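You operate a simulated robot arm through the tools that you are given. There is no shell and no other tool.

You are at the controls of a simulated robot arm. One attempt, no reset.

Task
Open the white sack; top the oat bin up to its red mark.
Fine: pull the red toggle; sack back, bin shut. Set down upright: white sack with a red toggle.

Only the result counts: the job must be done as asked and must still hold three seconds after the hand-in. Knocking over, shifting, dropping, spilling or breaking anything else fails it.

Robot
A 7-joint arm with a two-finger parallel gripper, fixed in place. Base frame: the origin is at the foot of the arm, x ahead of it, y to its left, z up; the work surface is at about z = 780. Units: mm, rad, N and s.
Its first joint turns from -2.601 to 2.601 rad. Payload 3.5 kg.
The TCP is the grasp point between the finger pads, 23 mm short of the fingertips. In the tool frame z runs along the fingers and y along their closing line. The gripper opens to 94 mm. The fingers are 38 mm wide and 10 mm thick; the gripper's body (54 by 96 mm) begins 39 mm behind the TCP.
Orientation is that of the tool frame in the base frame, as a unit quaternion [x, y, z, w]. With the fingers straight down and closing along the base's y, the tool's x points along the base's -x, its y along +y and its z along -z.

Tools
- The arm moves only by the tool step_arm. Its argument "steps" is text: rows parted by semicolons, each of 7 numbers parted by spaces: the shift along the base's x, y, z in mm, then the turn, a rotation vector about the base's x, y, z in rad, then the opening, from 0 (shut) to 1 (fully open). In form: dx dy dz wx wy wz grip; .... A call has 1 to 20 rows; each row is the pose to reach, as a shift and turn from the pose commanded when the call began. Rows are played at 5 a second. More than 50 mm and 0.15 rad between two rows, or a gripper value outside its range, and nothing of the call is played. Where a pose cannot be reached the arm comes as near as it can. A force on the tool above 40 N (or 10 N above the force at the start of the call, whichever is more), or a blocked arm, ends the call early, and 0.2 s more pass. Each finger travels about 153 mm/s and halts on what it meets, pressing with about 33 N; the grip force reading is that of the motor and also rises with nothing between the fingers. The clock runs only during rows and for 0.2 s after the last one: add rows that repeat a pose to give the fingers time. The reply holds the time, the measured pose of the TCP, the force on the tool along the base axes, the opening and the grip force, in the units named above and with some noise, with the torque about the TCP (base axes, N m) and any sound that the robot's microphone picked up, and new pictures: "pictures" is both (left out), scene, wrist or none.
- Cameras (640 x 400 px; columns grow to the right, rows downward): "scene" is fixed at [50.1, -502.2, 1732.4]; the picture's right is [0.83, -0.55, 0.00], its down [-0.23, -0.36, -0.91] and it looks along [0.50, 0.76, -0.43] (base axes); focal length 348 px, centre (320, 200). "wrist" rides on the gripper at [86, 16, -74] in the tool frame; the picture's right is [-0.18, 0.98, 0.00], its down [-0.58, -0.11, -0.81] and it looks along [-0.79, -0.15, 0.59] (tool axes); focal length 243 px, centre (320, 200). There is no depth. A picture from a camera that has moved, and an enlarged one, comes with that camera's place and axes in the base frame and with its lens.
- zoom(camera, box): a new picture of the part [left, top, right, bottom] of that camera's present view, enlarged. No time passes.
- finish_job(): hands the job in; it is judged then, once.

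Places have to be worked out from the pictures, the camera data and where the tool is seen. Open the gripper and draw the arm clear of the work before you hand the job in, unless the task says otherwise.

The tools are called after "Call:" by a JSON object that holds its "method" and its "body". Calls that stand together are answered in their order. step_arm: Moves the arm, as the interface text tells. Its arguments: {"type":"object","properties":{"steps":{"type":"string"},"pictures":{"type":"string","enum":["both","scene","wrist","none"]}},"required":["steps"]} The other tools are called the same way: zoom (camera, box) takes an enlarged picture of a part of a camera's view; finish_job () hands the job in.

At the start:

```text
time: 0.0
ee_pos: [723.7, 825.7, 1259.6]
tool_rot: [0.0, 1.0, -0.001, 0.001]
force: [-0.3, 0.3, 0.1]
torque: [0.0, -0.04, 0.03]
gripper_width: 94.1
finger_force: 0.0
```

scene: 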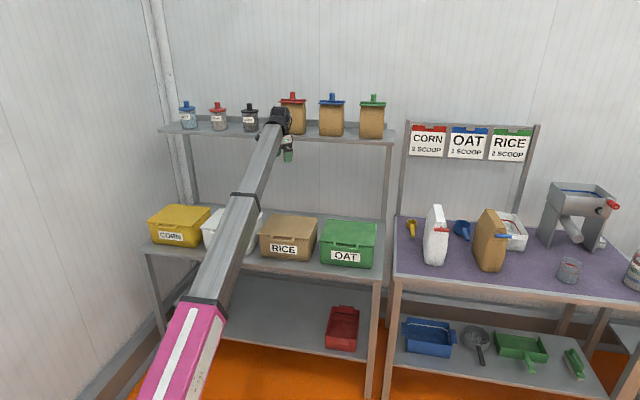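
wrist: 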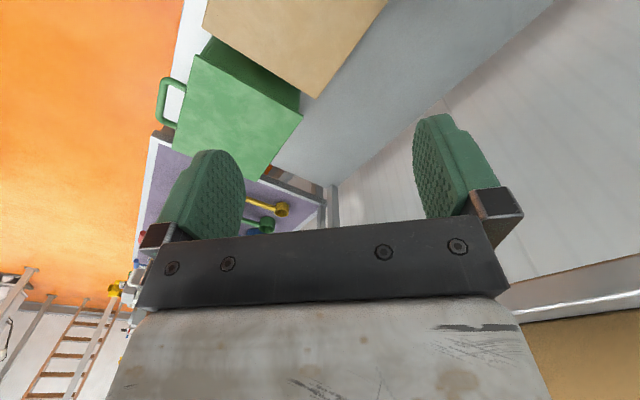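

I start by inspecting the scene in detail before moving: bins on the left shelf, sacks on the right table.

Call:
{"method": "zoom", "body": {"camera": "scene", "box": [390, 180, 550, 280]}}

Call:
{"method": "zoom", "body": {"camera": "scene", "box": [140, 190, 400, 352]}}

Call:
{"method": "zoom", "body": {"camera": "scene", "box": [160, 80, 400, 160]}}

Call:
{"method": "zoom", "body": {"camera": "scene", "box": [500, 160, 640, 290]}}

Call:
{"method": "zoom", "body": {"camera": "wrist", "box": [120, 0, 400, 240]}}

```text
4.00 times, centred on (470, 230) of scene
camera zoom: at [50.1, -502.2, 1732.4], right [0.83, -0.55, 0.0], down [-0.23, -0.36, -0.91], along [0.5, 0.76, -0.43], focal length 1390 px, centre (-280, 80)
```

zoom: 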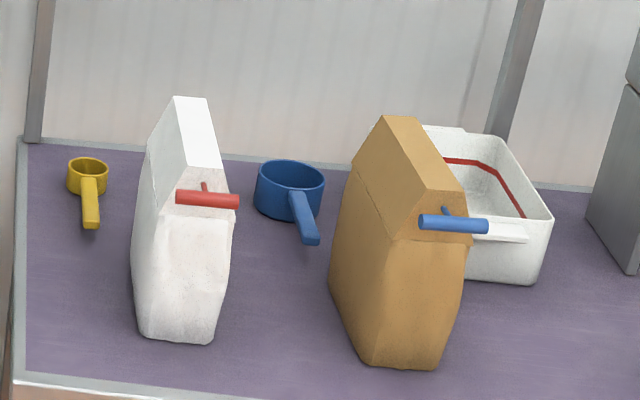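

```text
2.46 times, centred on (270, 271) of scene
camera zoom: at [50.1, -502.2, 1732.4], right [0.83, -0.55, 0.0], down [-0.23, -0.36, -0.91], along [0.5, 0.76, -0.43], focal length 855 px, centre (443, 25)
```

zoom: 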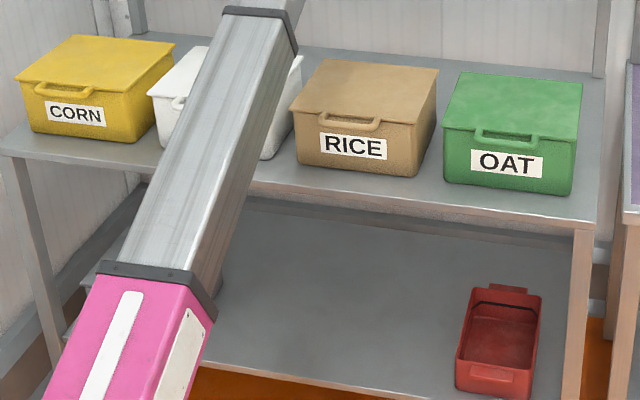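

```text
2.67 times, centred on (280, 120) of scene
camera zoom: at [50.1, -502.2, 1732.4], right [0.83, -0.55, 0.0], down [-0.23, -0.36, -0.91], along [0.5, 0.76, -0.43], focal length 927 px, centre (427, 413)
```

zoom: 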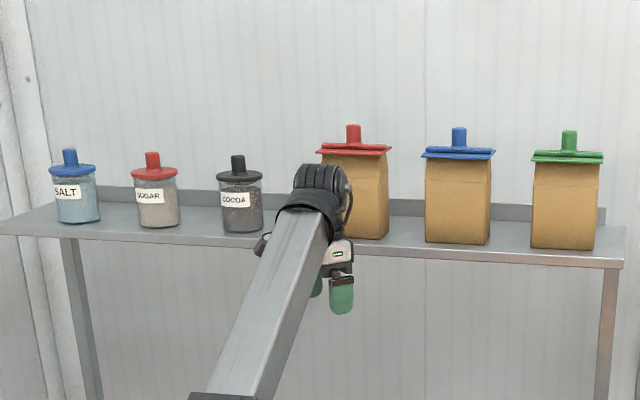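

```text
3.08 times, centred on (570, 225) of scene
camera zoom: at [50.1, -502.2, 1732.4], right [0.83, -0.55, 0.0], down [-0.23, -0.36, -0.91], along [0.5, 0.76, -0.43], focal length 1069 px, centre (-449, 123)
```

zoom: 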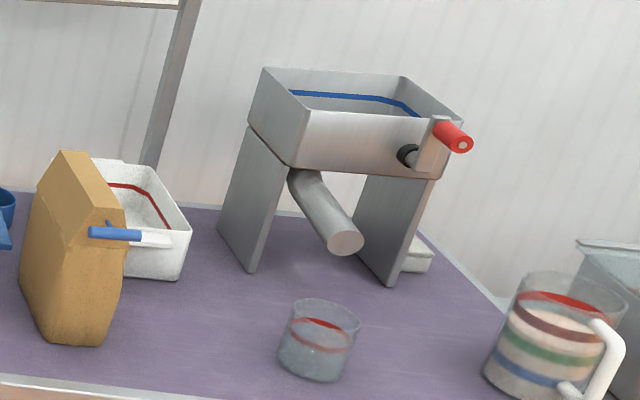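

```text
1.67 times, centred on (260, 120) of wrist
camera zoom: at [635.9, 840.9, 1333.7], right [0.18, 0.98, 0.0], down [0.58, -0.11, 0.81], along [0.79, -0.15, -0.59], focal length 404 px, centre (420, 333)
```

zoom: 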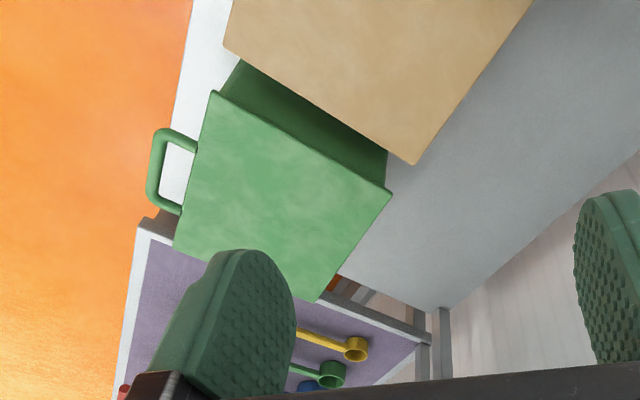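

The green OAT bin (lidded, with a front handle) sits on the left bench at roughly (940, 600, 900). The white sack with its red toggle stands on the purple bench at roughly (1220, 308). The benches run at about 45° to the base axes. I move in front of the oat bin and turn the tool 45° so the wrist camera looks at it.

Call:
{"method": "step_arm", "body": {"steps": "12 -32 -6 0 0 0.08 1; 24 -65 -12 0 0 0.16 1; 36 -97 -18 0 0 0.24 1; 48 -130 -24 0 0 0.32 1; 60 -162 -30 0 0 0.40 1; 72 -195 -36 0 0 0.48 1; 84 -227 -42 0 0 0.56 1; 96 -260 -48 0 0 0.64 1; 108 -292 -54 0 0 0.72 1; 119 -325 -60 0 0 0.785 1; 119 -325 -60 0 0 0.785 1"}}

```text
time: 1.2
ee_pos: [783.5, 663.1, 1229.5]
tool_rot: [-0.186, 0.982, 0.002, 0.0]
force: [-4.4, 15.2, -3.2]
torque: [-1.14, -0.86, -1.51]
gripper_width: 94.0
finger_force: 0.1
stopped in row 6: the force on the tool passed its limit at 86 N (the readings are from after the stop); the commanded pose is now the measured one
camera wrist: at [696.5, 645.3, 1303.4], right [-0.19, 0.98, 0.0], down [0.58, 0.11, 0.81], along [0.79, 0.16, -0.59], focal length 243 px, centre (320, 200)
```

scene: 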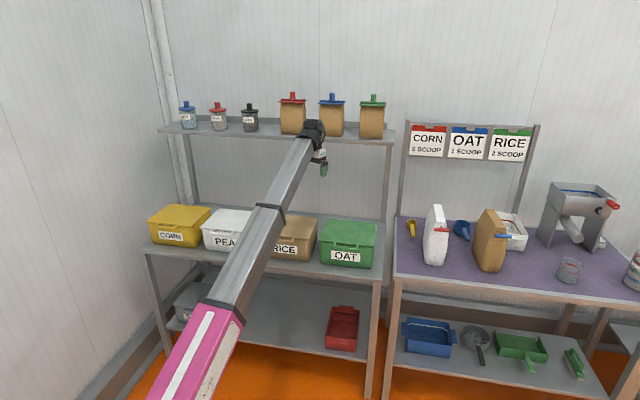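
wrist: 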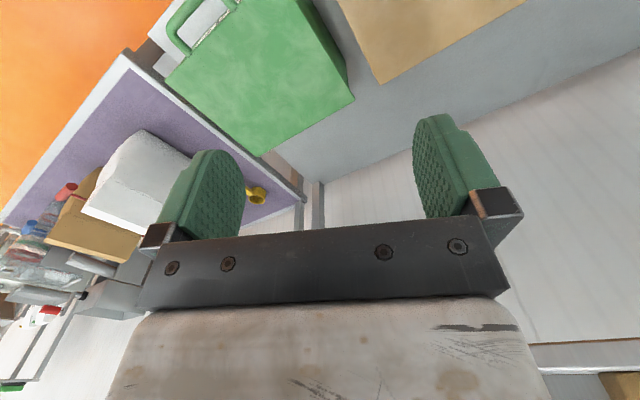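

The move was stopped by a contact force of 86 N at row 6. I look closely at the wrist and upper shelf area to see what was touched.

Call:
{"method": "zoom", "body": {"camera": "scene", "box": [260, 80, 420, 190]}}

Call:
{"method": "zoom", "body": {"camera": "wrist", "box": [0, 0, 640, 400]}}

Call:
{"method": "zoom", "body": {"camera": "scene", "box": [140, 190, 400, 352]}}

```text
3.64 times, centred on (340, 135) of scene
camera zoom: at [50.1, -502.2, 1732.4], right [0.83, -0.55, 0.0], down [-0.23, -0.36, -0.91], along [0.5, 0.76, -0.43], focal length 1264 px, centre (247, 436)
```

zoom: 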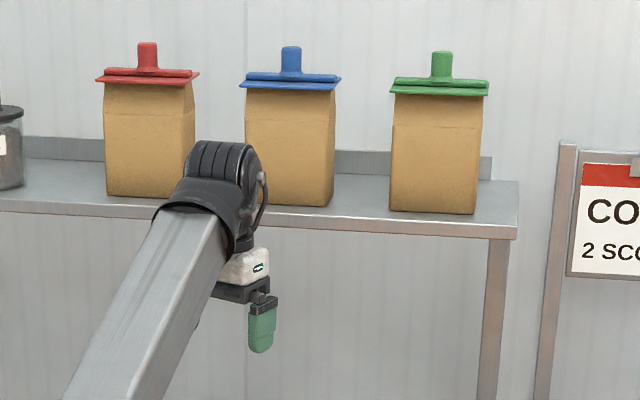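

```text
1.00 times, centred on (320, 200) of wrist (not enlarged: the box is as wide or as high as the picture)
camera zoom: at [696.5, 645.3, 1303.4], right [-0.19, 0.98, 0.0], down [0.58, 0.11, 0.81], along [0.79, 0.16, -0.59], focal length 243 px, centre (320, 200)
```

zoom: 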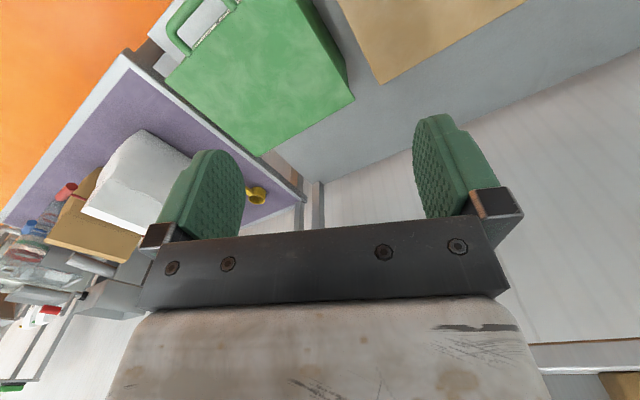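

```text
2.46 times, centred on (270, 271) of scene
camera zoom: at [50.1, -502.2, 1732.4], right [0.83, -0.55, 0.0], down [-0.23, -0.36, -0.91], along [0.5, 0.76, -0.43], focal length 855 px, centre (443, 25)
```

zoom: 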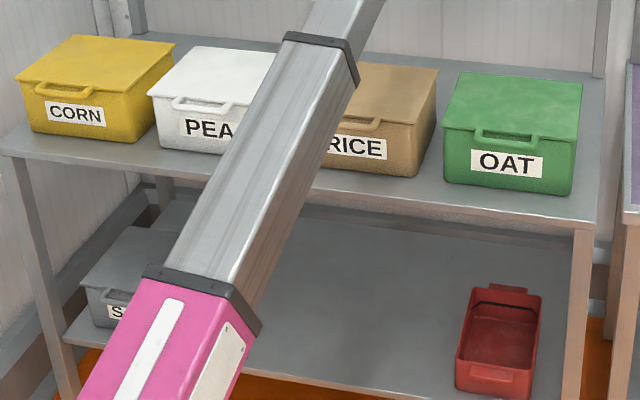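

Nothing looks displaced and nothing is visibly near the gripper, so the spike may have been dynamic (the arm was almost stretched out). I hold still to read the force again.

Call:
{"method": "step_arm", "body": {"steps": "0 0 0 0 0 0 1; 0 0 0 0 0 0 1; 0 0 0 0 0 0 1", "pictures": "none"}}

```text
time: 2.0
ee_pos: [783.0, 663.0, 1228.6]
tool_rot: [-0.188, 0.982, 0.002, 0.001]
force: [-12.3, 21.9, -10.1]
torque: [-1.75, -2.05, -2.49]
gripper_width: 94.0
finger_force: 0.0
```

The steady force and torque point to a contact near the wrist camera's mount, on the side toward the forearm, so I take it to be the camera touching the arm's own forearm. I turn the tool back the other way to free it.

Call:
{"method": "step_arm", "body": {"steps": "-3 4 0 0 0 -0.06 1; -6 8 0 0 0 -0.14 1; -6 8 0 0 0 -0.22 1; -6 8 0 0 0 -0.30 1; -6 8 0 0 0 -0.38 1; -6 8 0 0 0 -0.38 1"}}

```text
time: 3.5
ee_pos: [777.7, 670.3, 1230.3]
tool_rot: [0.002, 1.0, 0.001, 0.0]
force: [0.0, 0.2, 0.0]
torque: [0.02, -0.01, -0.01]
gripper_width: 94.0
finger_force: 0.1
camera wrist: at [690.3, 685.6, 1303.8], right [0.19, 0.98, 0.0], down [0.58, -0.11, 0.81], along [0.79, -0.15, -0.59], focal length 243 px, centre (320, 200)
```

scene: 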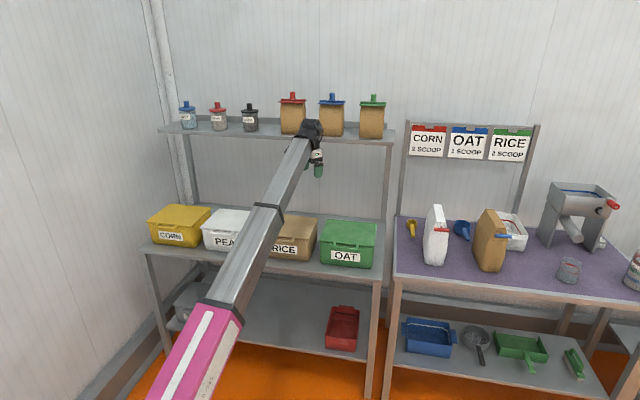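
wrist: 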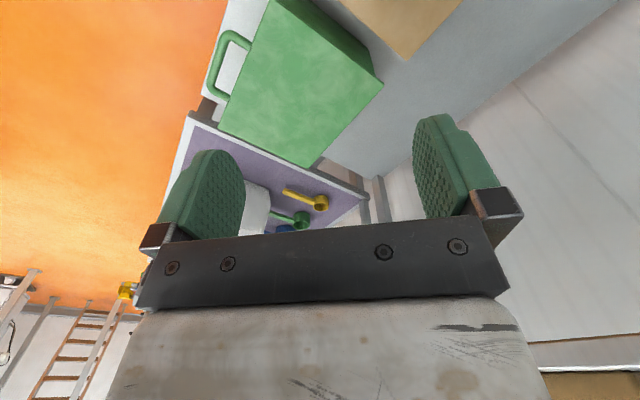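

Force is back to zero. I zoom on the oat bin from here to measure the lid and handle.

Call:
{"method": "zoom", "body": {"camera": "wrist", "box": [180, 0, 400, 180]}}

Call:
{"method": "zoom", "body": {"camera": "scene", "box": [300, 205, 400, 275]}}

```text
2.22 times, centred on (290, 90) of wrist
camera zoom: at [690.3, 685.6, 1303.8], right [0.19, 0.98, 0.0], down [0.58, -0.11, 0.81], along [0.79, -0.15, -0.59], focal length 539 px, centre (387, 444)
```

zoom: 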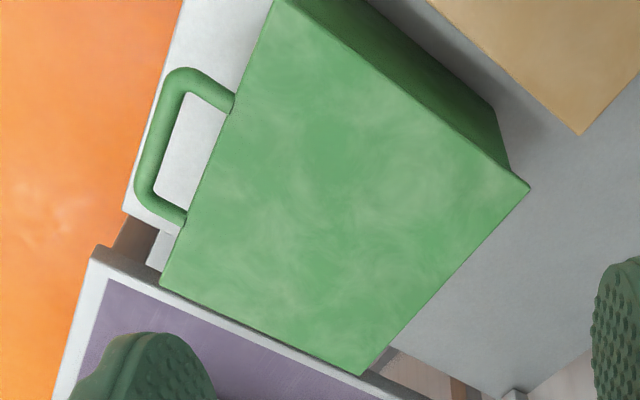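

```text
5.71 times, centred on (350, 240) of scene
camera zoom: at [50.1, -502.2, 1732.4], right [0.83, -0.55, 0.0], down [-0.23, -0.36, -0.91], along [0.5, 0.76, -0.43], focal length 1986 px, centre (149, -29)
```

zoom: 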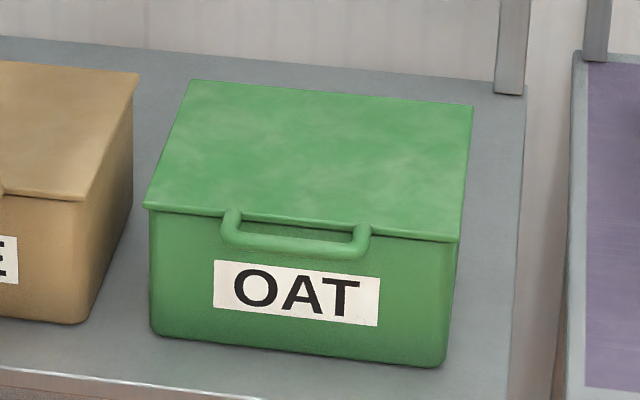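

Triangulating both views puts the lid handle bar at about (838, 494, 908) and the lid's top at z≈910, spanning about 240 × 208 mm. I now turn the tool the opposite way (camera to the left, fingers closing along the bench's depth) and move in front of the oat bin.

Call:
{"method": "step_arm", "body": {"steps": "2 -22 -8 0 0 -0.08 1; 4 -44 -16 0 0 -0.16 1; 6 -66 -24 0 0 -0.24 1; 8 -88 -32 0 0 -0.32 1; 10 -110 -40 0 0 -0.40 1; 12 -132 -48 0 0 -0.48 1; 13 -154 -56 0 0 -0.56 1; 14 -176 -64 0 0 -0.64 1; 15 -198 -72 0 0 -0.72 1; 16 -220 -80 0 0 -0.78 1; 16 -220 -80 0 0 -0.78 1"}}

```text
time: 5.8
ee_pos: [794.3, 450.0, 1148.7]
tool_rot: [0.381, 0.925, 0.002, 0.0]
force: [0.7, -0.2, -0.3]
torque: [-0.02, 0.02, 0.02]
gripper_width: 94.1
finger_force: 0.0
camera wrist: at [743.1, 521.7, 1222.5], right [0.82, 0.57, 0.0], down [0.33, -0.49, 0.81], along [0.46, -0.66, -0.59], focal length 243 px, centre (320, 200)
```

scene: 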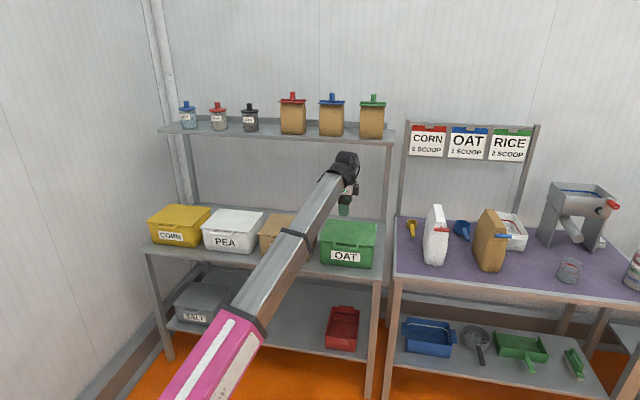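
wrist: 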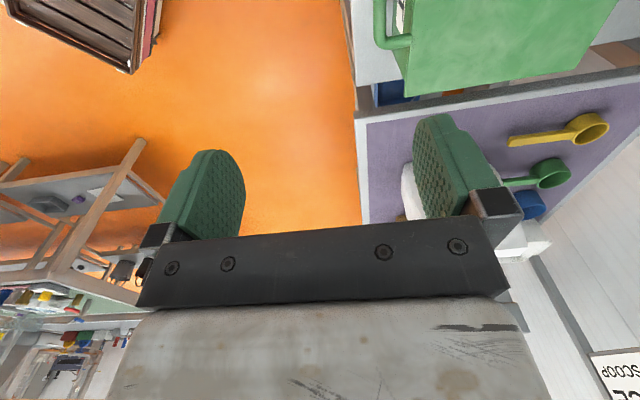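

Clear motion, no force. Next I tilt the tool to horizontal (fingers pointing at the wall, closing vertically) in place, well above the bin.

Call:
{"method": "step_arm", "body": {"steps": "0 0 0 0.09 -0.09 0 1; 0 0 0 0.18 -0.18 0 1; 0 0 0 0.27 -0.27 0 1; 0 0 0 0.36 -0.36 0 1; 0 0 0 0.45 -0.45 0 1; 0 0 0 0.54 -0.54 0 1; 0 0 0 0.63 -0.63 0 1; 0 0 0 0.72 -0.72 0 1; 0 0 0 0.81 -0.81 0 1; 0 0 0 0.90 -0.90 0 1; 0 0 0 0.99 -0.99 0 1; 0 0 0 1.08 -1.08 0 1; 0 0 0 1.11 -1.11 0 1; 0 0 0 1.11 -1.11 0 1"}}

```text
time: 8.8
ee_pos: [795.5, 450.7, 1148.9]
tool_rot: [0.269, 0.653, 0.653, 0.272]
force: [0.6, -0.2, 0.3]
torque: [0.04, -0.01, -0.03]
gripper_width: 94.2
finger_force: 0.1
camera wrist: at [679.3, 458.0, 1164.6], right [0.12, -0.13, 0.98], down [-0.16, -0.98, -0.11], along [0.98, -0.14, -0.14], focal length 243 px, centre (320, 200)
```

scene: 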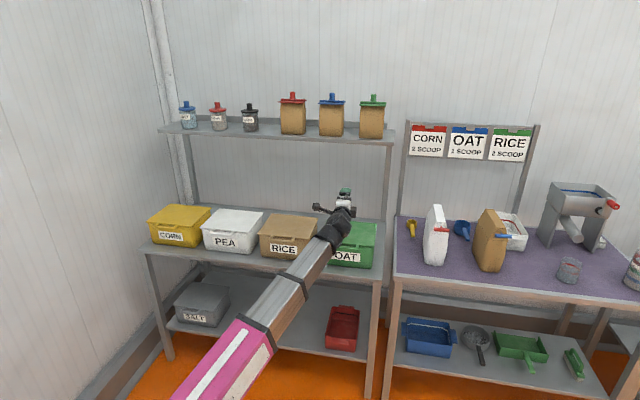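
wrist: 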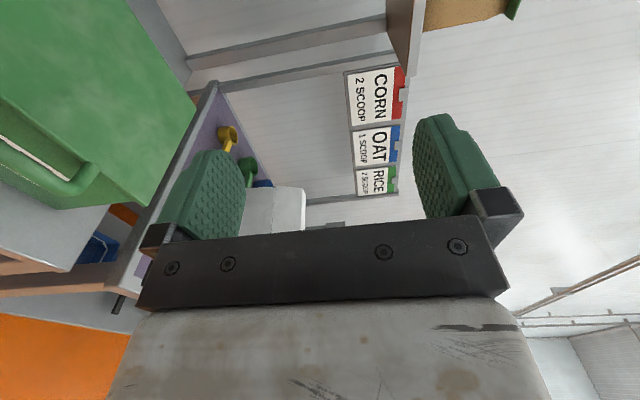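

Horizontal pose works. I move right toward the white sack, staying in front of the bench, to look at the toggle from the wrist camera.

Call:
{"method": "step_arm", "body": {"steps": "20 -18 -9 0 0 0 1; 45 -40 -20 0 0 0 1; 70 -62 -32 0 0 0 1; 95 -84 -44 0 0 0 1; 120 -106 -55 0 0 0 1; 145 -128 -66 0 0 0 1; 170 -150 -78 0 0 0 1; 195 -172 -90 0 0 0 1; 217 -192 -100 0 0 0 1; 237 -210 -109 0 0 0 1; 237 -210 -109 0 0 0 1"}}

```text
time: 11.2
ee_pos: [1030.3, 239.8, 1038.2]
tool_rot: [0.269, 0.653, 0.654, 0.273]
force: [-0.2, 0.2, 0.3]
torque: [0.03, 0.03, 0.0]
gripper_width: 94.1
finger_force: 0.1
camera wrist: at [915.8, 248.1, 1054.0], right [0.12, -0.13, 0.98], down [-0.16, -0.98, -0.11], along [0.98, -0.14, -0.14], focal length 243 px, centre (320, 200)
```

scene: 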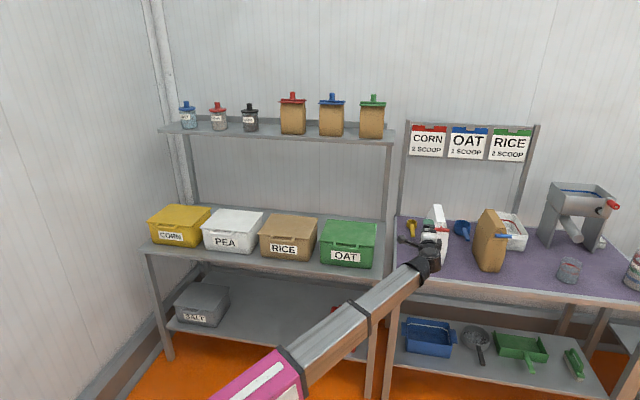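
wrist: 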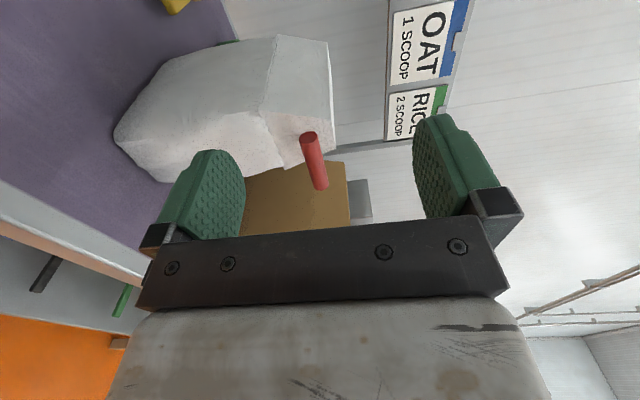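

The sack and red toggle are in clear view. I zoom in on both cameras to triangulate the toggle.

Call:
{"method": "zoom", "body": {"camera": "wrist", "box": [100, 20, 400, 220]}}

Call:
{"method": "zoom", "body": {"camera": "scene", "box": [390, 190, 510, 280]}}

```text
2.00 times, centred on (250, 120) of wrist
camera zoom: at [915.8, 248.1, 1054.0], right [0.12, -0.13, 0.98], down [-0.16, -0.98, -0.11], along [0.98, -0.14, -0.14], focal length 485 px, centre (460, 360)
```

zoom: 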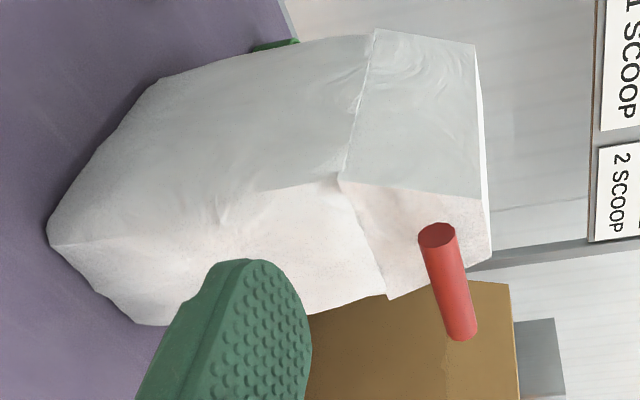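

```text
4.44 times, centred on (450, 235) of scene
camera zoom: at [50.1, -502.2, 1732.4], right [0.83, -0.55, 0.0], down [-0.23, -0.36, -0.91], along [0.5, 0.76, -0.43], focal length 1544 px, centre (-258, 44)
```

zoom: 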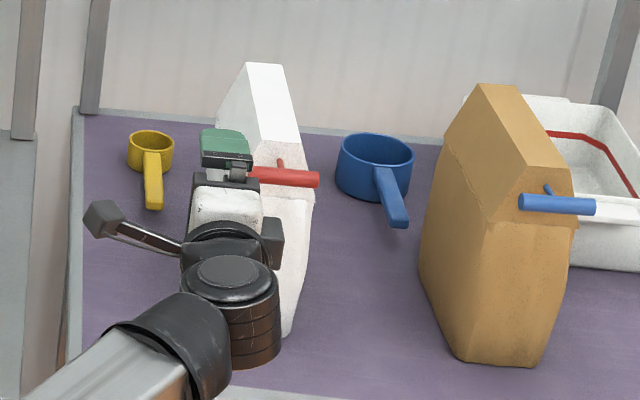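

Triangulated from both views, the toggle bar runs along the bench from s≈596 to 661 at n≈980, z≈1022. The sack's front face is near n≈1025, its top is near z≈1037, and the bench is at z≈816. I move to a pre-grasp point about 50 mm in front of the toggle.

Call:
{"method": "step_arm", "body": {"steps": "18 -7 -4 0 0 0 1; 36 -13 -8 0 0 0 1; 54 -20 -12 0 0 0 1; 71.7 -26.6 -16 0 0 0 1; 71.7 -26.6 -16 0 0 0 1; 71.7 -26.6 -16 0 0 0 1"}}

```text
time: 12.7
ee_pos: [1102.4, 213.9, 1023.6]
tool_rot: [0.27, 0.652, 0.654, 0.272]
force: [0.6, -0.5, 0.4]
torque: [-0.03, -0.02, -0.01]
gripper_width: 93.9
finger_force: 0.1
camera wrist: at [987.9, 221.4, 1039.1], right [0.12, -0.13, 0.98], down [-0.16, -0.98, -0.11], along [0.98, -0.14, -0.14], focal length 243 px, centre (320, 200)
```

scene: 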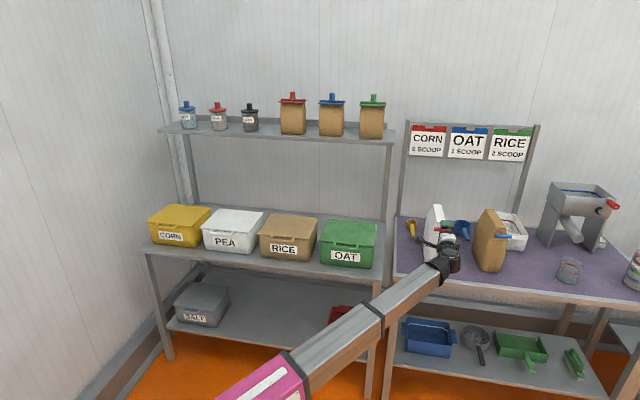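
wrist: 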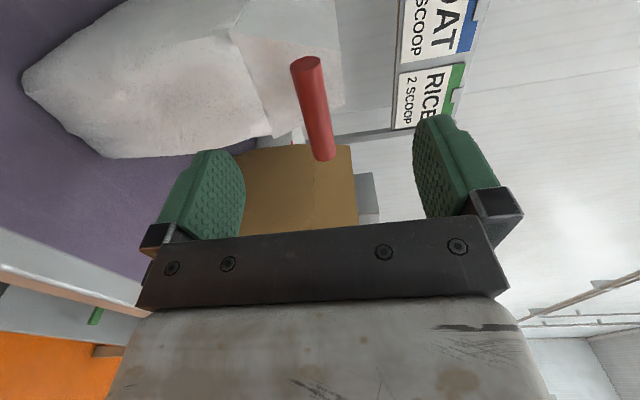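

Call:
{"method": "zoom", "body": {"camera": "wrist", "box": [200, 20, 440, 180]}}

Call:
{"method": "zoom", "body": {"camera": "scene", "box": [400, 195, 500, 285]}}

```text
2.50 times, centred on (320, 100) of wrist
camera zoom: at [987.9, 221.4, 1039.1], right [0.12, -0.13, 0.98], down [-0.16, -0.98, -0.11], along [0.98, -0.14, -0.14], focal length 606 px, centre (320, 450)
```

zoom: 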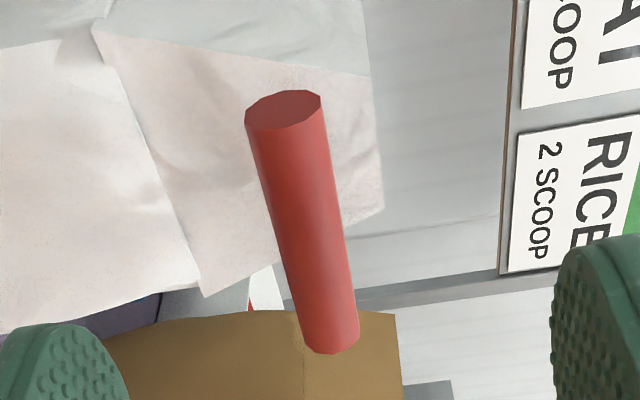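

```text
4.44 times, centred on (450, 240) of scene
camera zoom: at [50.1, -502.2, 1732.4], right [0.83, -0.55, 0.0], down [-0.23, -0.36, -0.91], along [0.5, 0.76, -0.43], focal length 1544 px, centre (-258, 22)
```

zoom: 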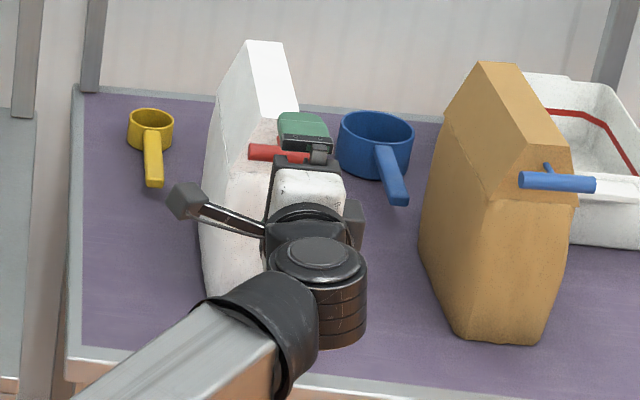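

The toggle bar is centred vertically between the fingers, about 50 mm ahead. I advance along the bench normal, then close on the bar.

Call:
{"method": "step_arm", "body": {"steps": "9 9 -0.5 0 0 0 1; 18 18 -1 0 0 0 1; 27 27 -1.5 0 0 0 1; 35.5 35.5 -1.5 0 0 0 1; 35.5 35.5 -1.5 0 0 0 1; 35.5 35.5 -1.5 0 0 0 0.6; 35.5 35.5 -1.5 0 0 0 0.3; 35.5 35.5 -1.5 0 0 0 0; 35.5 35.5 -1.5 0 0 0 0; 35.5 35.5 -1.5 0 0 0 0; 35.5 35.5 -1.5 0 0 0 0"}}

```text
time: 15.1
ee_pos: [1137.8, 248.6, 1022.0]
tool_rot: [0.269, 0.653, 0.654, 0.272]
force: [-0.1, 0.4, 0.2]
torque: [0.18, 0.2, 0.1]
gripper_width: 14.3
finger_force: 32.9
camera wrist: at [1023.4, 257.5, 1038.9], right [0.13, -0.13, 0.98], down [-0.16, -0.98, -0.11], along [0.98, -0.14, -0.14], focal length 243 px, centre (320, 200)
```

scene: 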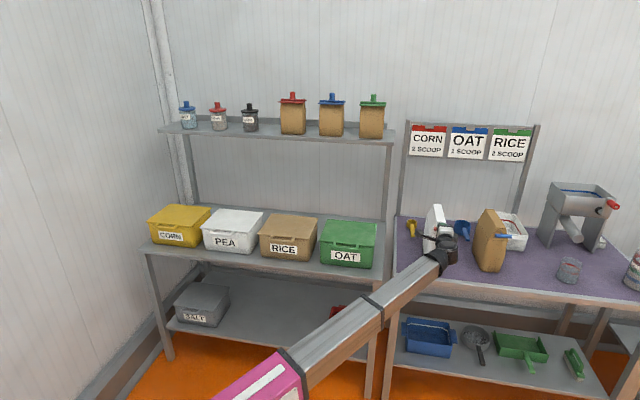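
wrist: 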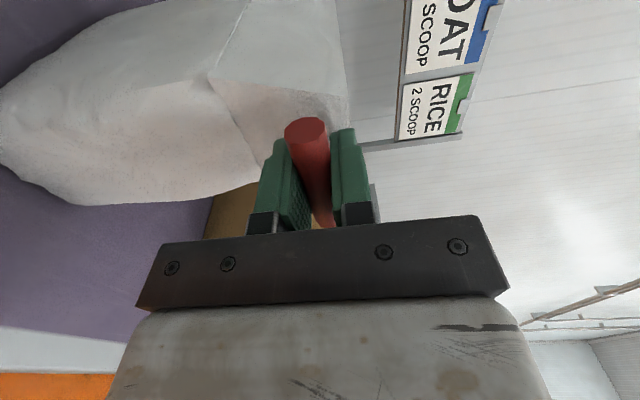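

The bar is gripped (14.3 mm wide, 33 N). I pull gently straight out, away from the sack, in small steps and check the force and whether the sack moves.

Call:
{"method": "step_arm", "body": {"steps": "-2 -2 0 0 0 0 0; -4 -4 0 0 0 0 0; -6 -6 0 0 0 0 0; -8 -8 0 0 0 0 0; -10 -10 0 0 0 0 0; -10 -10 0 0 0 0 0"}}

```text
time: 16.4
ee_pos: [1127.5, 238.5, 1022.0]
tool_rot: [0.268, 0.652, 0.654, 0.272]
force: [-0.2, 0.0, -0.7]
torque: [0.16, 0.14, 0.05]
gripper_width: 14.4
finger_force: 33.7
camera wrist: at [1013.0, 247.2, 1038.1], right [0.13, -0.13, 0.98], down [-0.16, -0.98, -0.11], along [0.98, -0.14, -0.14], focal length 243 px, centre (320, 200)
```

scene: 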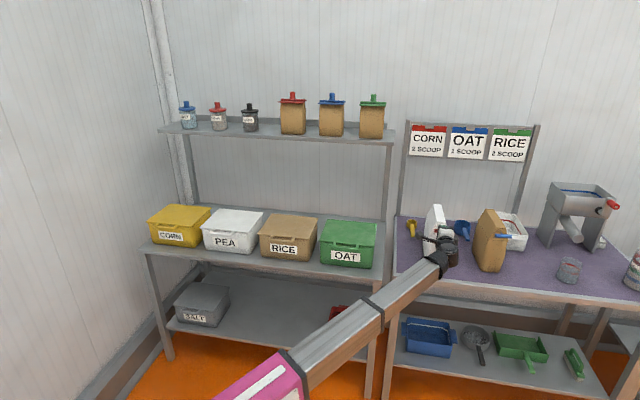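
wrist: 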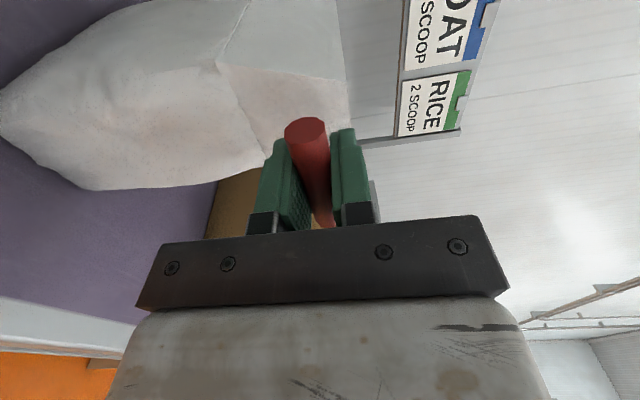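

The toggle came out 14 mm with almost no force. I keep pulling another 30 mm and listen for a sound or a change in the sack.

Call:
{"method": "step_arm", "body": {"steps": "-3 -3 0 0 0 0 0; -6 -6 0 0 0 0 0; -9 -9 0 0 0 0 0; -12 -12 0 0 0 0 0; -15 -15 0 0 0 0 0; -18 -18 0 0 0 0 0; -21 -21 0 0 0 0 0; -21 -21 0 0 0 0 0"}}

Call:
{"method": "zoom", "body": {"camera": "scene", "box": [400, 195, 500, 285]}}

Call:
{"method": "zoom", "body": {"camera": "wrist", "box": [100, 0, 440, 220]}}

```text
time: 18.2
ee_pos: [1108.0, 218.9, 1023.5]
tool_rot: [0.269, 0.652, 0.654, 0.272]
force: [-1.0, 1.7, -0.3]
torque: [0.22, 0.19, 0.31]
gripper_width: 14.2
finger_force: 33.0
camera wrist: at [992.3, 225.6, 1038.8], right [0.13, -0.13, 0.98], down [-0.16, -0.98, -0.11], along [0.98, -0.14, -0.14], focal length 243 px, centre (320, 200)
```

scene: 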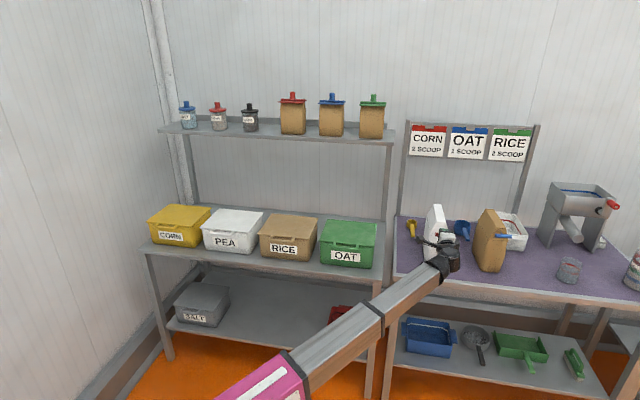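
wrist: 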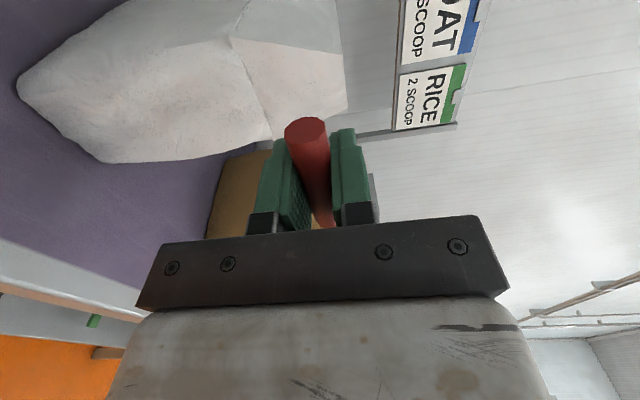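

```text
4.44 times, centred on (450, 240) of scene
camera zoom: at [50.1, -502.2, 1732.4], right [0.83, -0.55, 0.0], down [-0.23, -0.36, -0.91], along [0.5, 0.76, -0.43], focal length 1544 px, centre (-258, 22)
```

zoom: 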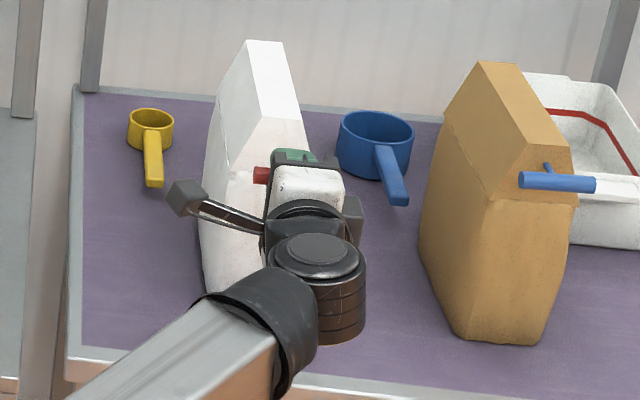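

```text
1.82 times, centred on (270, 110) of wrist
camera zoom: at [992.3, 225.6, 1038.8], right [0.13, -0.13, 0.98], down [-0.16, -0.98, -0.11], along [0.98, -0.14, -0.14], focal length 441 px, centre (411, 364)
```

zoom: 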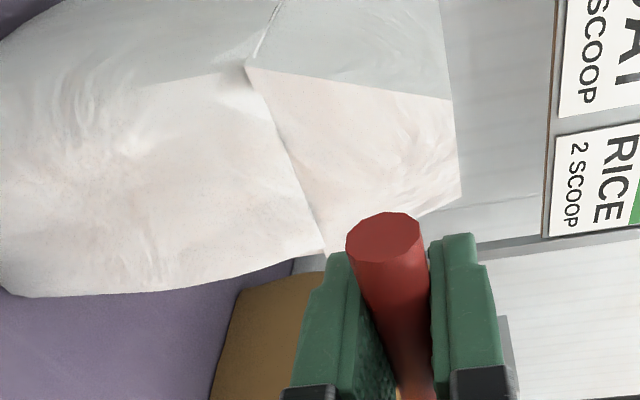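

The sack has stayed put while the toggle has come out about 43 mm. I keep pulling a further 35 mm, watching the force.

Call:
{"method": "step_arm", "body": {"steps": "-3 -3 0 0 0 0 0; -6 -6 0 0 0 0 0; -9 -9 0 0 0 0 0; -12 -12 0 0 0 0 0; -15 -15 0 0 0 0 0; -18 -18 0 0 0 0 0; -21 -21 0 0 0 0 0; -25 -25 0 0 0 0 0; -25 -25 0 0 0 0 0"}}

Call:
{"method": "zoom", "body": {"camera": "scene", "box": [400, 195, 500, 285]}}

Call:
{"method": "zoom", "body": {"camera": "wrist", "box": [100, 0, 440, 220]}}

```text
time: 20.2
ee_pos: [1081.9, 194.0, 1022.5]
tool_rot: [0.269, 0.653, 0.654, 0.272]
force: [1.0, 0.9, 0.0]
torque: [0.09, 0.16, 0.0]
gripper_width: 14.5
finger_force: 33.0
camera wrist: at [967.3, 201.0, 1038.5], right [0.13, -0.13, 0.98], down [-0.16, -0.98, -0.11], along [0.98, -0.14, -0.14], focal length 243 px, centre (320, 200)
```

scene: 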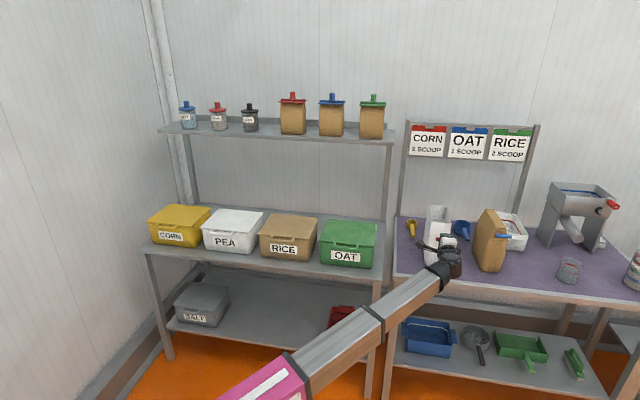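
wrist: 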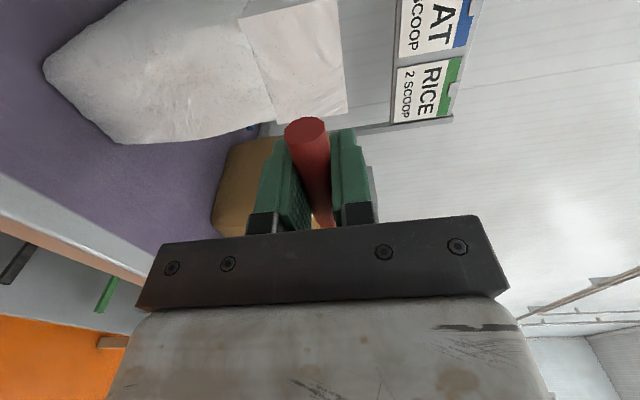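

```text
4.44 times, centred on (450, 240) of scene
camera zoom: at [50.1, -502.2, 1732.4], right [0.83, -0.55, 0.0], down [-0.23, -0.36, -0.91], along [0.5, 0.76, -0.43], focal length 1544 px, centre (-258, 22)
```

zoom: 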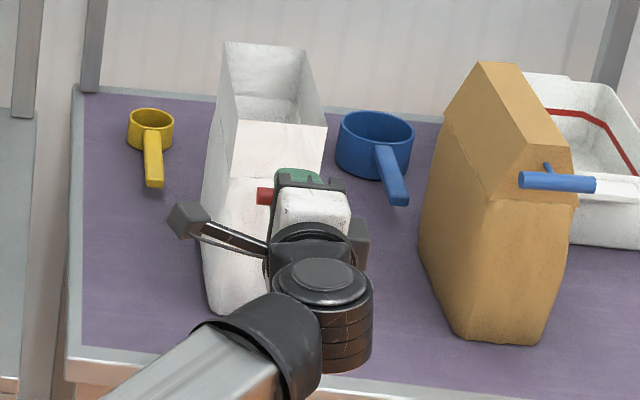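

```text
1.82 times, centred on (270, 110) of wrist
camera zoom: at [967.3, 201.0, 1038.5], right [0.13, -0.13, 0.98], down [-0.16, -0.98, -0.11], along [0.98, -0.14, -0.14], focal length 441 px, centre (411, 364)
```

zoom: 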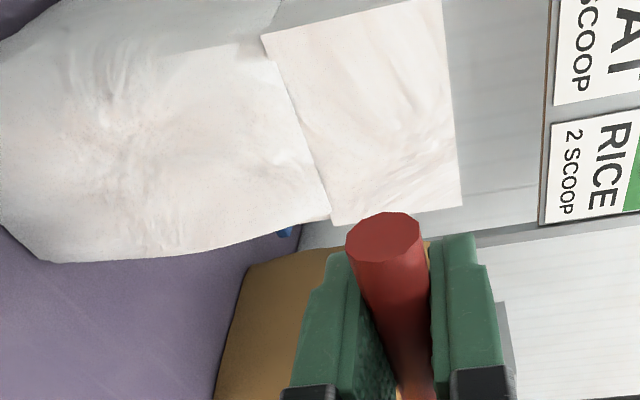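

The sack's top has popped open into an open rectangular mouth. I cannot see a stem bridging the gap between toggle and sack, so I draw back another 50 mm and check whether the toggle is detached.

Call:
{"method": "step_arm", "body": {"steps": "-4 -4 1 0 0 0 0; -8 -8 2 0 0 0 0; -13 -13 3 0 0 0 0; -18 -18 4 0 0 0 0; -24 -24 5 0 0 0 0; -30 -30 5 0 0 0 0; -36 -36 5 0 0 0 0; -36 -36 5 0 0 0 0"}}

Call:
{"method": "zoom", "body": {"camera": "scene", "box": [400, 195, 500, 285]}}

Call:
{"method": "zoom", "body": {"camera": "wrist", "box": [100, 0, 440, 220]}}

```text
time: 22.1
ee_pos: [1044.6, 158.0, 1027.1]
tool_rot: [0.269, 0.652, 0.655, 0.272]
force: [1.6, 1.2, 0.0]
torque: [0.15, 0.1, 0.01]
gripper_width: 14.2
finger_force: 33.0
camera wrist: at [930.4, 165.3, 1043.0], right [0.13, -0.13, 0.98], down [-0.16, -0.98, -0.11], along [0.98, -0.14, -0.14], focal length 243 px, centre (320, 200)
```

scene: 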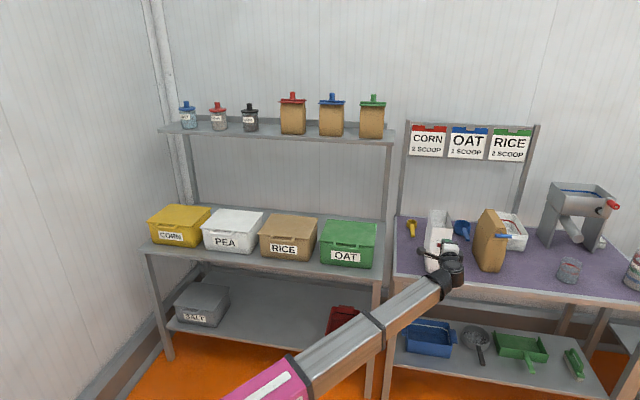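
wrist: 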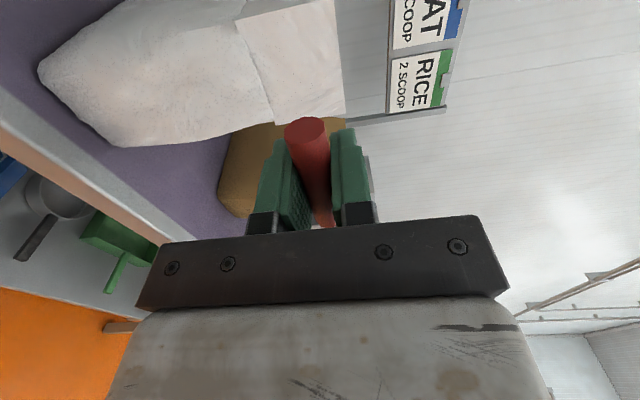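

```text
4.44 times, centred on (450, 240) of scene
camera zoom: at [50.1, -502.2, 1732.4], right [0.83, -0.55, 0.0], down [-0.23, -0.36, -0.91], along [0.5, 0.76, -0.43], focal length 1544 px, centre (-258, 22)
```

zoom: 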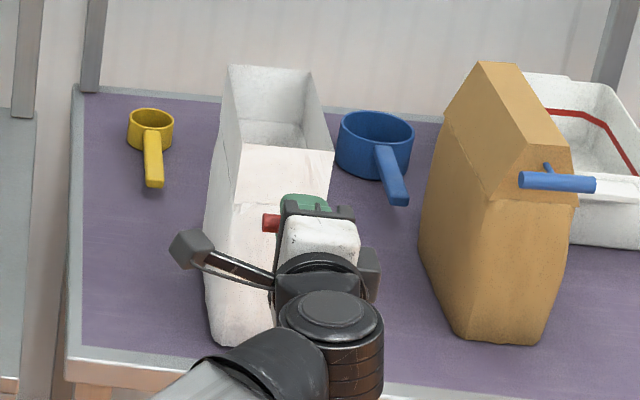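

```text
1.82 times, centred on (270, 110) of wrist
camera zoom: at [930.4, 165.3, 1043.0], right [0.13, -0.13, 0.98], down [-0.16, -0.98, -0.11], along [0.98, -0.14, -0.14], focal length 441 px, centre (411, 364)
```

zoom: 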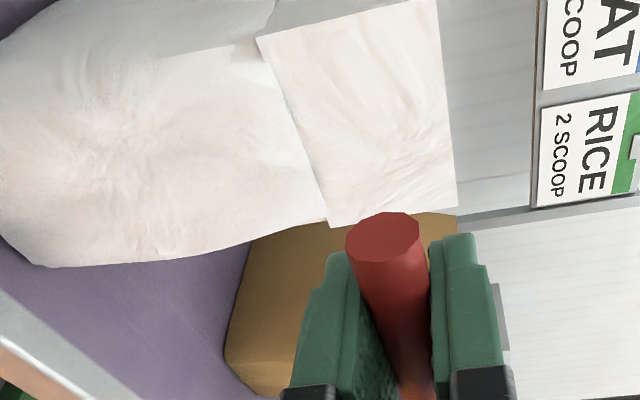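

The sack slid along with the toggle in that last pull (its front is now near n≈957). So the toggle stays attached and has reached its stop, and the sack is open. I release the toggle and back off to look.

Call:
{"method": "step_arm", "body": {"steps": "0 0 0 0 0 0 0.2; 0 0 0 0 0 0 0.5; 0 0 0 0 0 0 0.8; 0 0 0 0 0 0 0.8; -10 -10 0 0 0 0 0.8; -25 -25 0 0 0 0 0.8; -40 -40 0 0 0 0 0.8; -55 -55 0 0 0 0 0.8; -70 -70 0 0 0 0 0.8; -70 -70 0 0 0 0 0.8"}}

Call:
{"method": "zoom", "body": {"camera": "scene", "box": [400, 195, 500, 285]}}

Call:
{"method": "zoom", "body": {"camera": "wrist", "box": [80, 0, 440, 225]}}

```text
time: 24.2
ee_pos: [976.4, 87.1, 1028.3]
tool_rot: [0.269, 0.653, 0.654, 0.272]
force: [0.0, -0.3, 0.1]
torque: [0.04, 0.02, 0.0]
gripper_width: 75.1
finger_force: 0.1
camera wrist: at [862.0, 94.5, 1044.0], right [0.13, -0.13, 0.98], down [-0.16, -0.98, -0.11], along [0.98, -0.14, -0.14], focal length 243 px, centre (320, 200)
```

scene: 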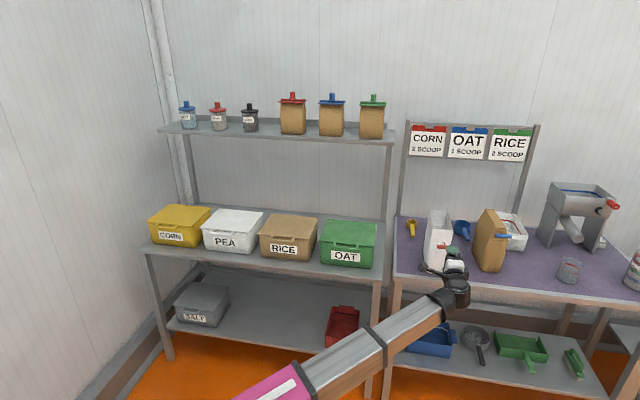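
wrist: 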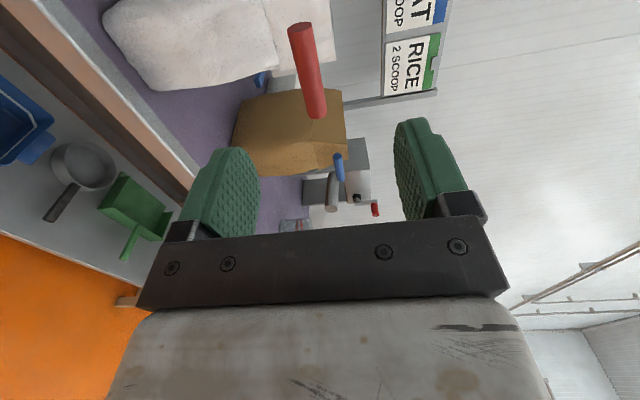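

```text
4.44 times, centred on (450, 240) of scene
camera zoom: at [50.1, -502.2, 1732.4], right [0.83, -0.55, 0.0], down [-0.23, -0.36, -0.91], along [0.5, 0.76, -0.43], focal length 1544 px, centre (-258, 22)
```

zoom: 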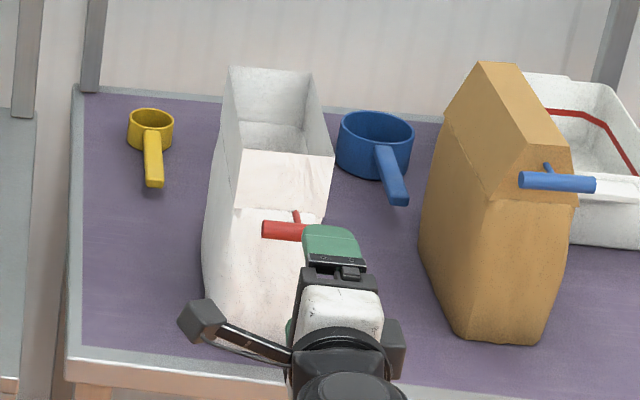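

```text
1.78 times, centred on (260, 112) of wrist
camera zoom: at [862.0, 94.5, 1044.0], right [0.13, -0.13, 0.98], down [-0.16, -0.98, -0.11], along [0.98, -0.14, -0.14], focal length 431 px, centre (427, 356)
```

zoom: 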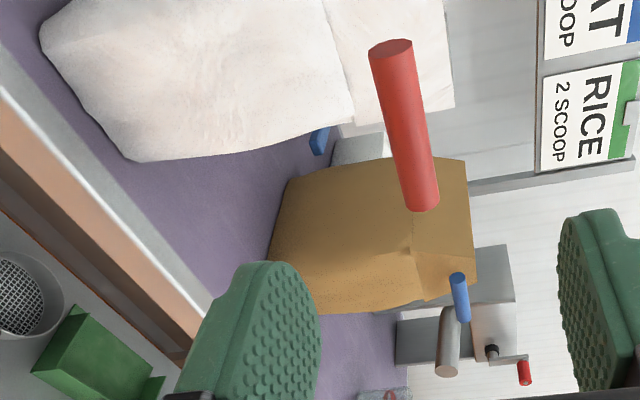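

The sack is open and the toggle stays on its stem in front of it. I now go to the oat bin with the same horizontal tool attitude, stopping in front of the lid handle.

Call:
{"method": "step_arm", "body": {"steps": "-20 26 -4 0 0 0 0.8; -42 54 -10 0 0 0 0.8; -64 82 -16 0 0 0 0.8; -86 110 -22 0 0 0 0.8; -108 138 -28 0 0 0 0.8; -130 167 -34 0 0 0 0.8; -152 195 -41 0 0 0 0.8; -174 223 -48 0 0 0 0.8; -196 252 -55 0 0 0 0.8; -218 280 -62 0 0 0 0.8; -239 307 -68 0 0 0 0.8; -239 307 -68 0 0 0 0.8"}}

```text
time: 26.9
ee_pos: [737.1, 393.2, 960.2]
tool_rot: [0.269, 0.653, 0.653, 0.272]
force: [-0.1, -0.3, -0.8]
torque: [-0.01, 0.03, 0.01]
gripper_width: 75.3
finger_force: 0.0
camera wrist: at [622.8, 400.8, 974.9], right [0.13, -0.13, 0.98], down [-0.16, -0.98, -0.11], along [0.98, -0.14, -0.14], focal length 243 px, centre (320, 200)
```

scene: 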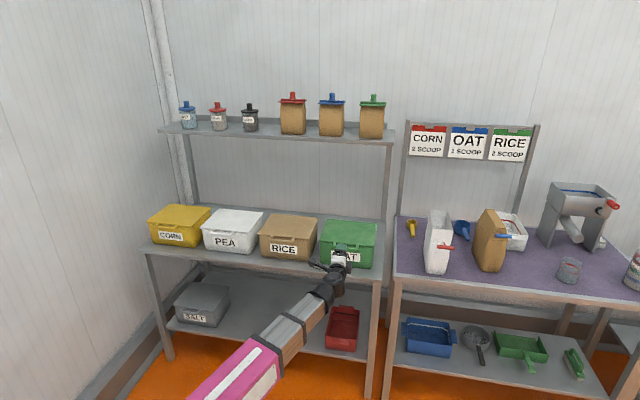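
wrist: 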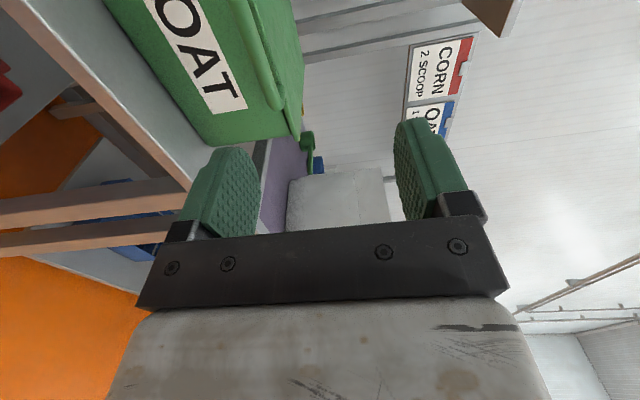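

I zoom both cameras: the wrist view on the handle, and the scene view on the freed sack.

Call:
{"method": "zoom", "body": {"camera": "wrist", "box": [100, 0, 420, 200]}}

Call:
{"method": "zoom", "body": {"camera": "scene", "box": [390, 180, 550, 280]}}

Call:
{"method": "zoom", "body": {"camera": "scene", "box": [300, 205, 400, 300]}}

```text
2.00 times, centred on (260, 100) of wrist
camera zoom: at [622.8, 400.8, 974.9], right [0.13, -0.13, 0.98], down [-0.16, -0.98, -0.11], along [0.98, -0.14, -0.14], focal length 485 px, centre (440, 400)
```

zoom: 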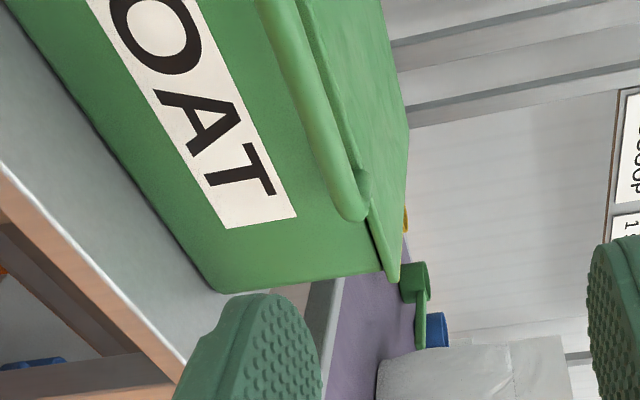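

```text
4.00 times, centred on (470, 230) of scene
camera zoom: at [50.1, -502.2, 1732.4], right [0.83, -0.55, 0.0], down [-0.23, -0.36, -0.91], along [0.5, 0.76, -0.43], focal length 1390 px, centre (-280, 80)
```

zoom: 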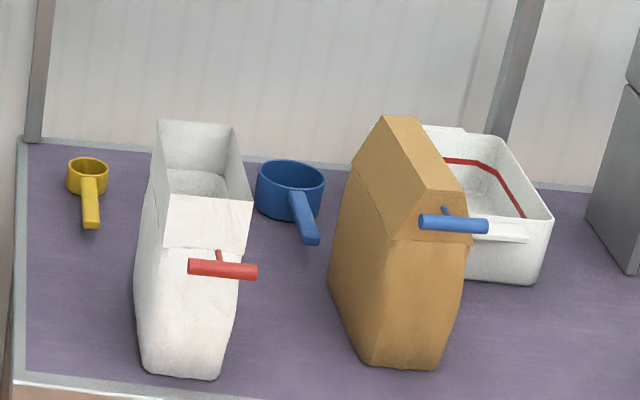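

```text
4.21 times, centred on (350, 252) of scene
camera zoom: at [50.1, -502.2, 1732.4], right [0.83, -0.55, 0.0], down [-0.23, -0.36, -0.91], along [0.5, 0.76, -0.43], focal length 1463 px, centre (194, -21)
```

zoom: 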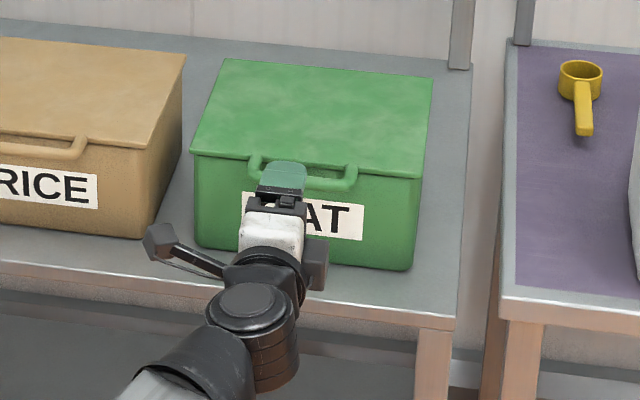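

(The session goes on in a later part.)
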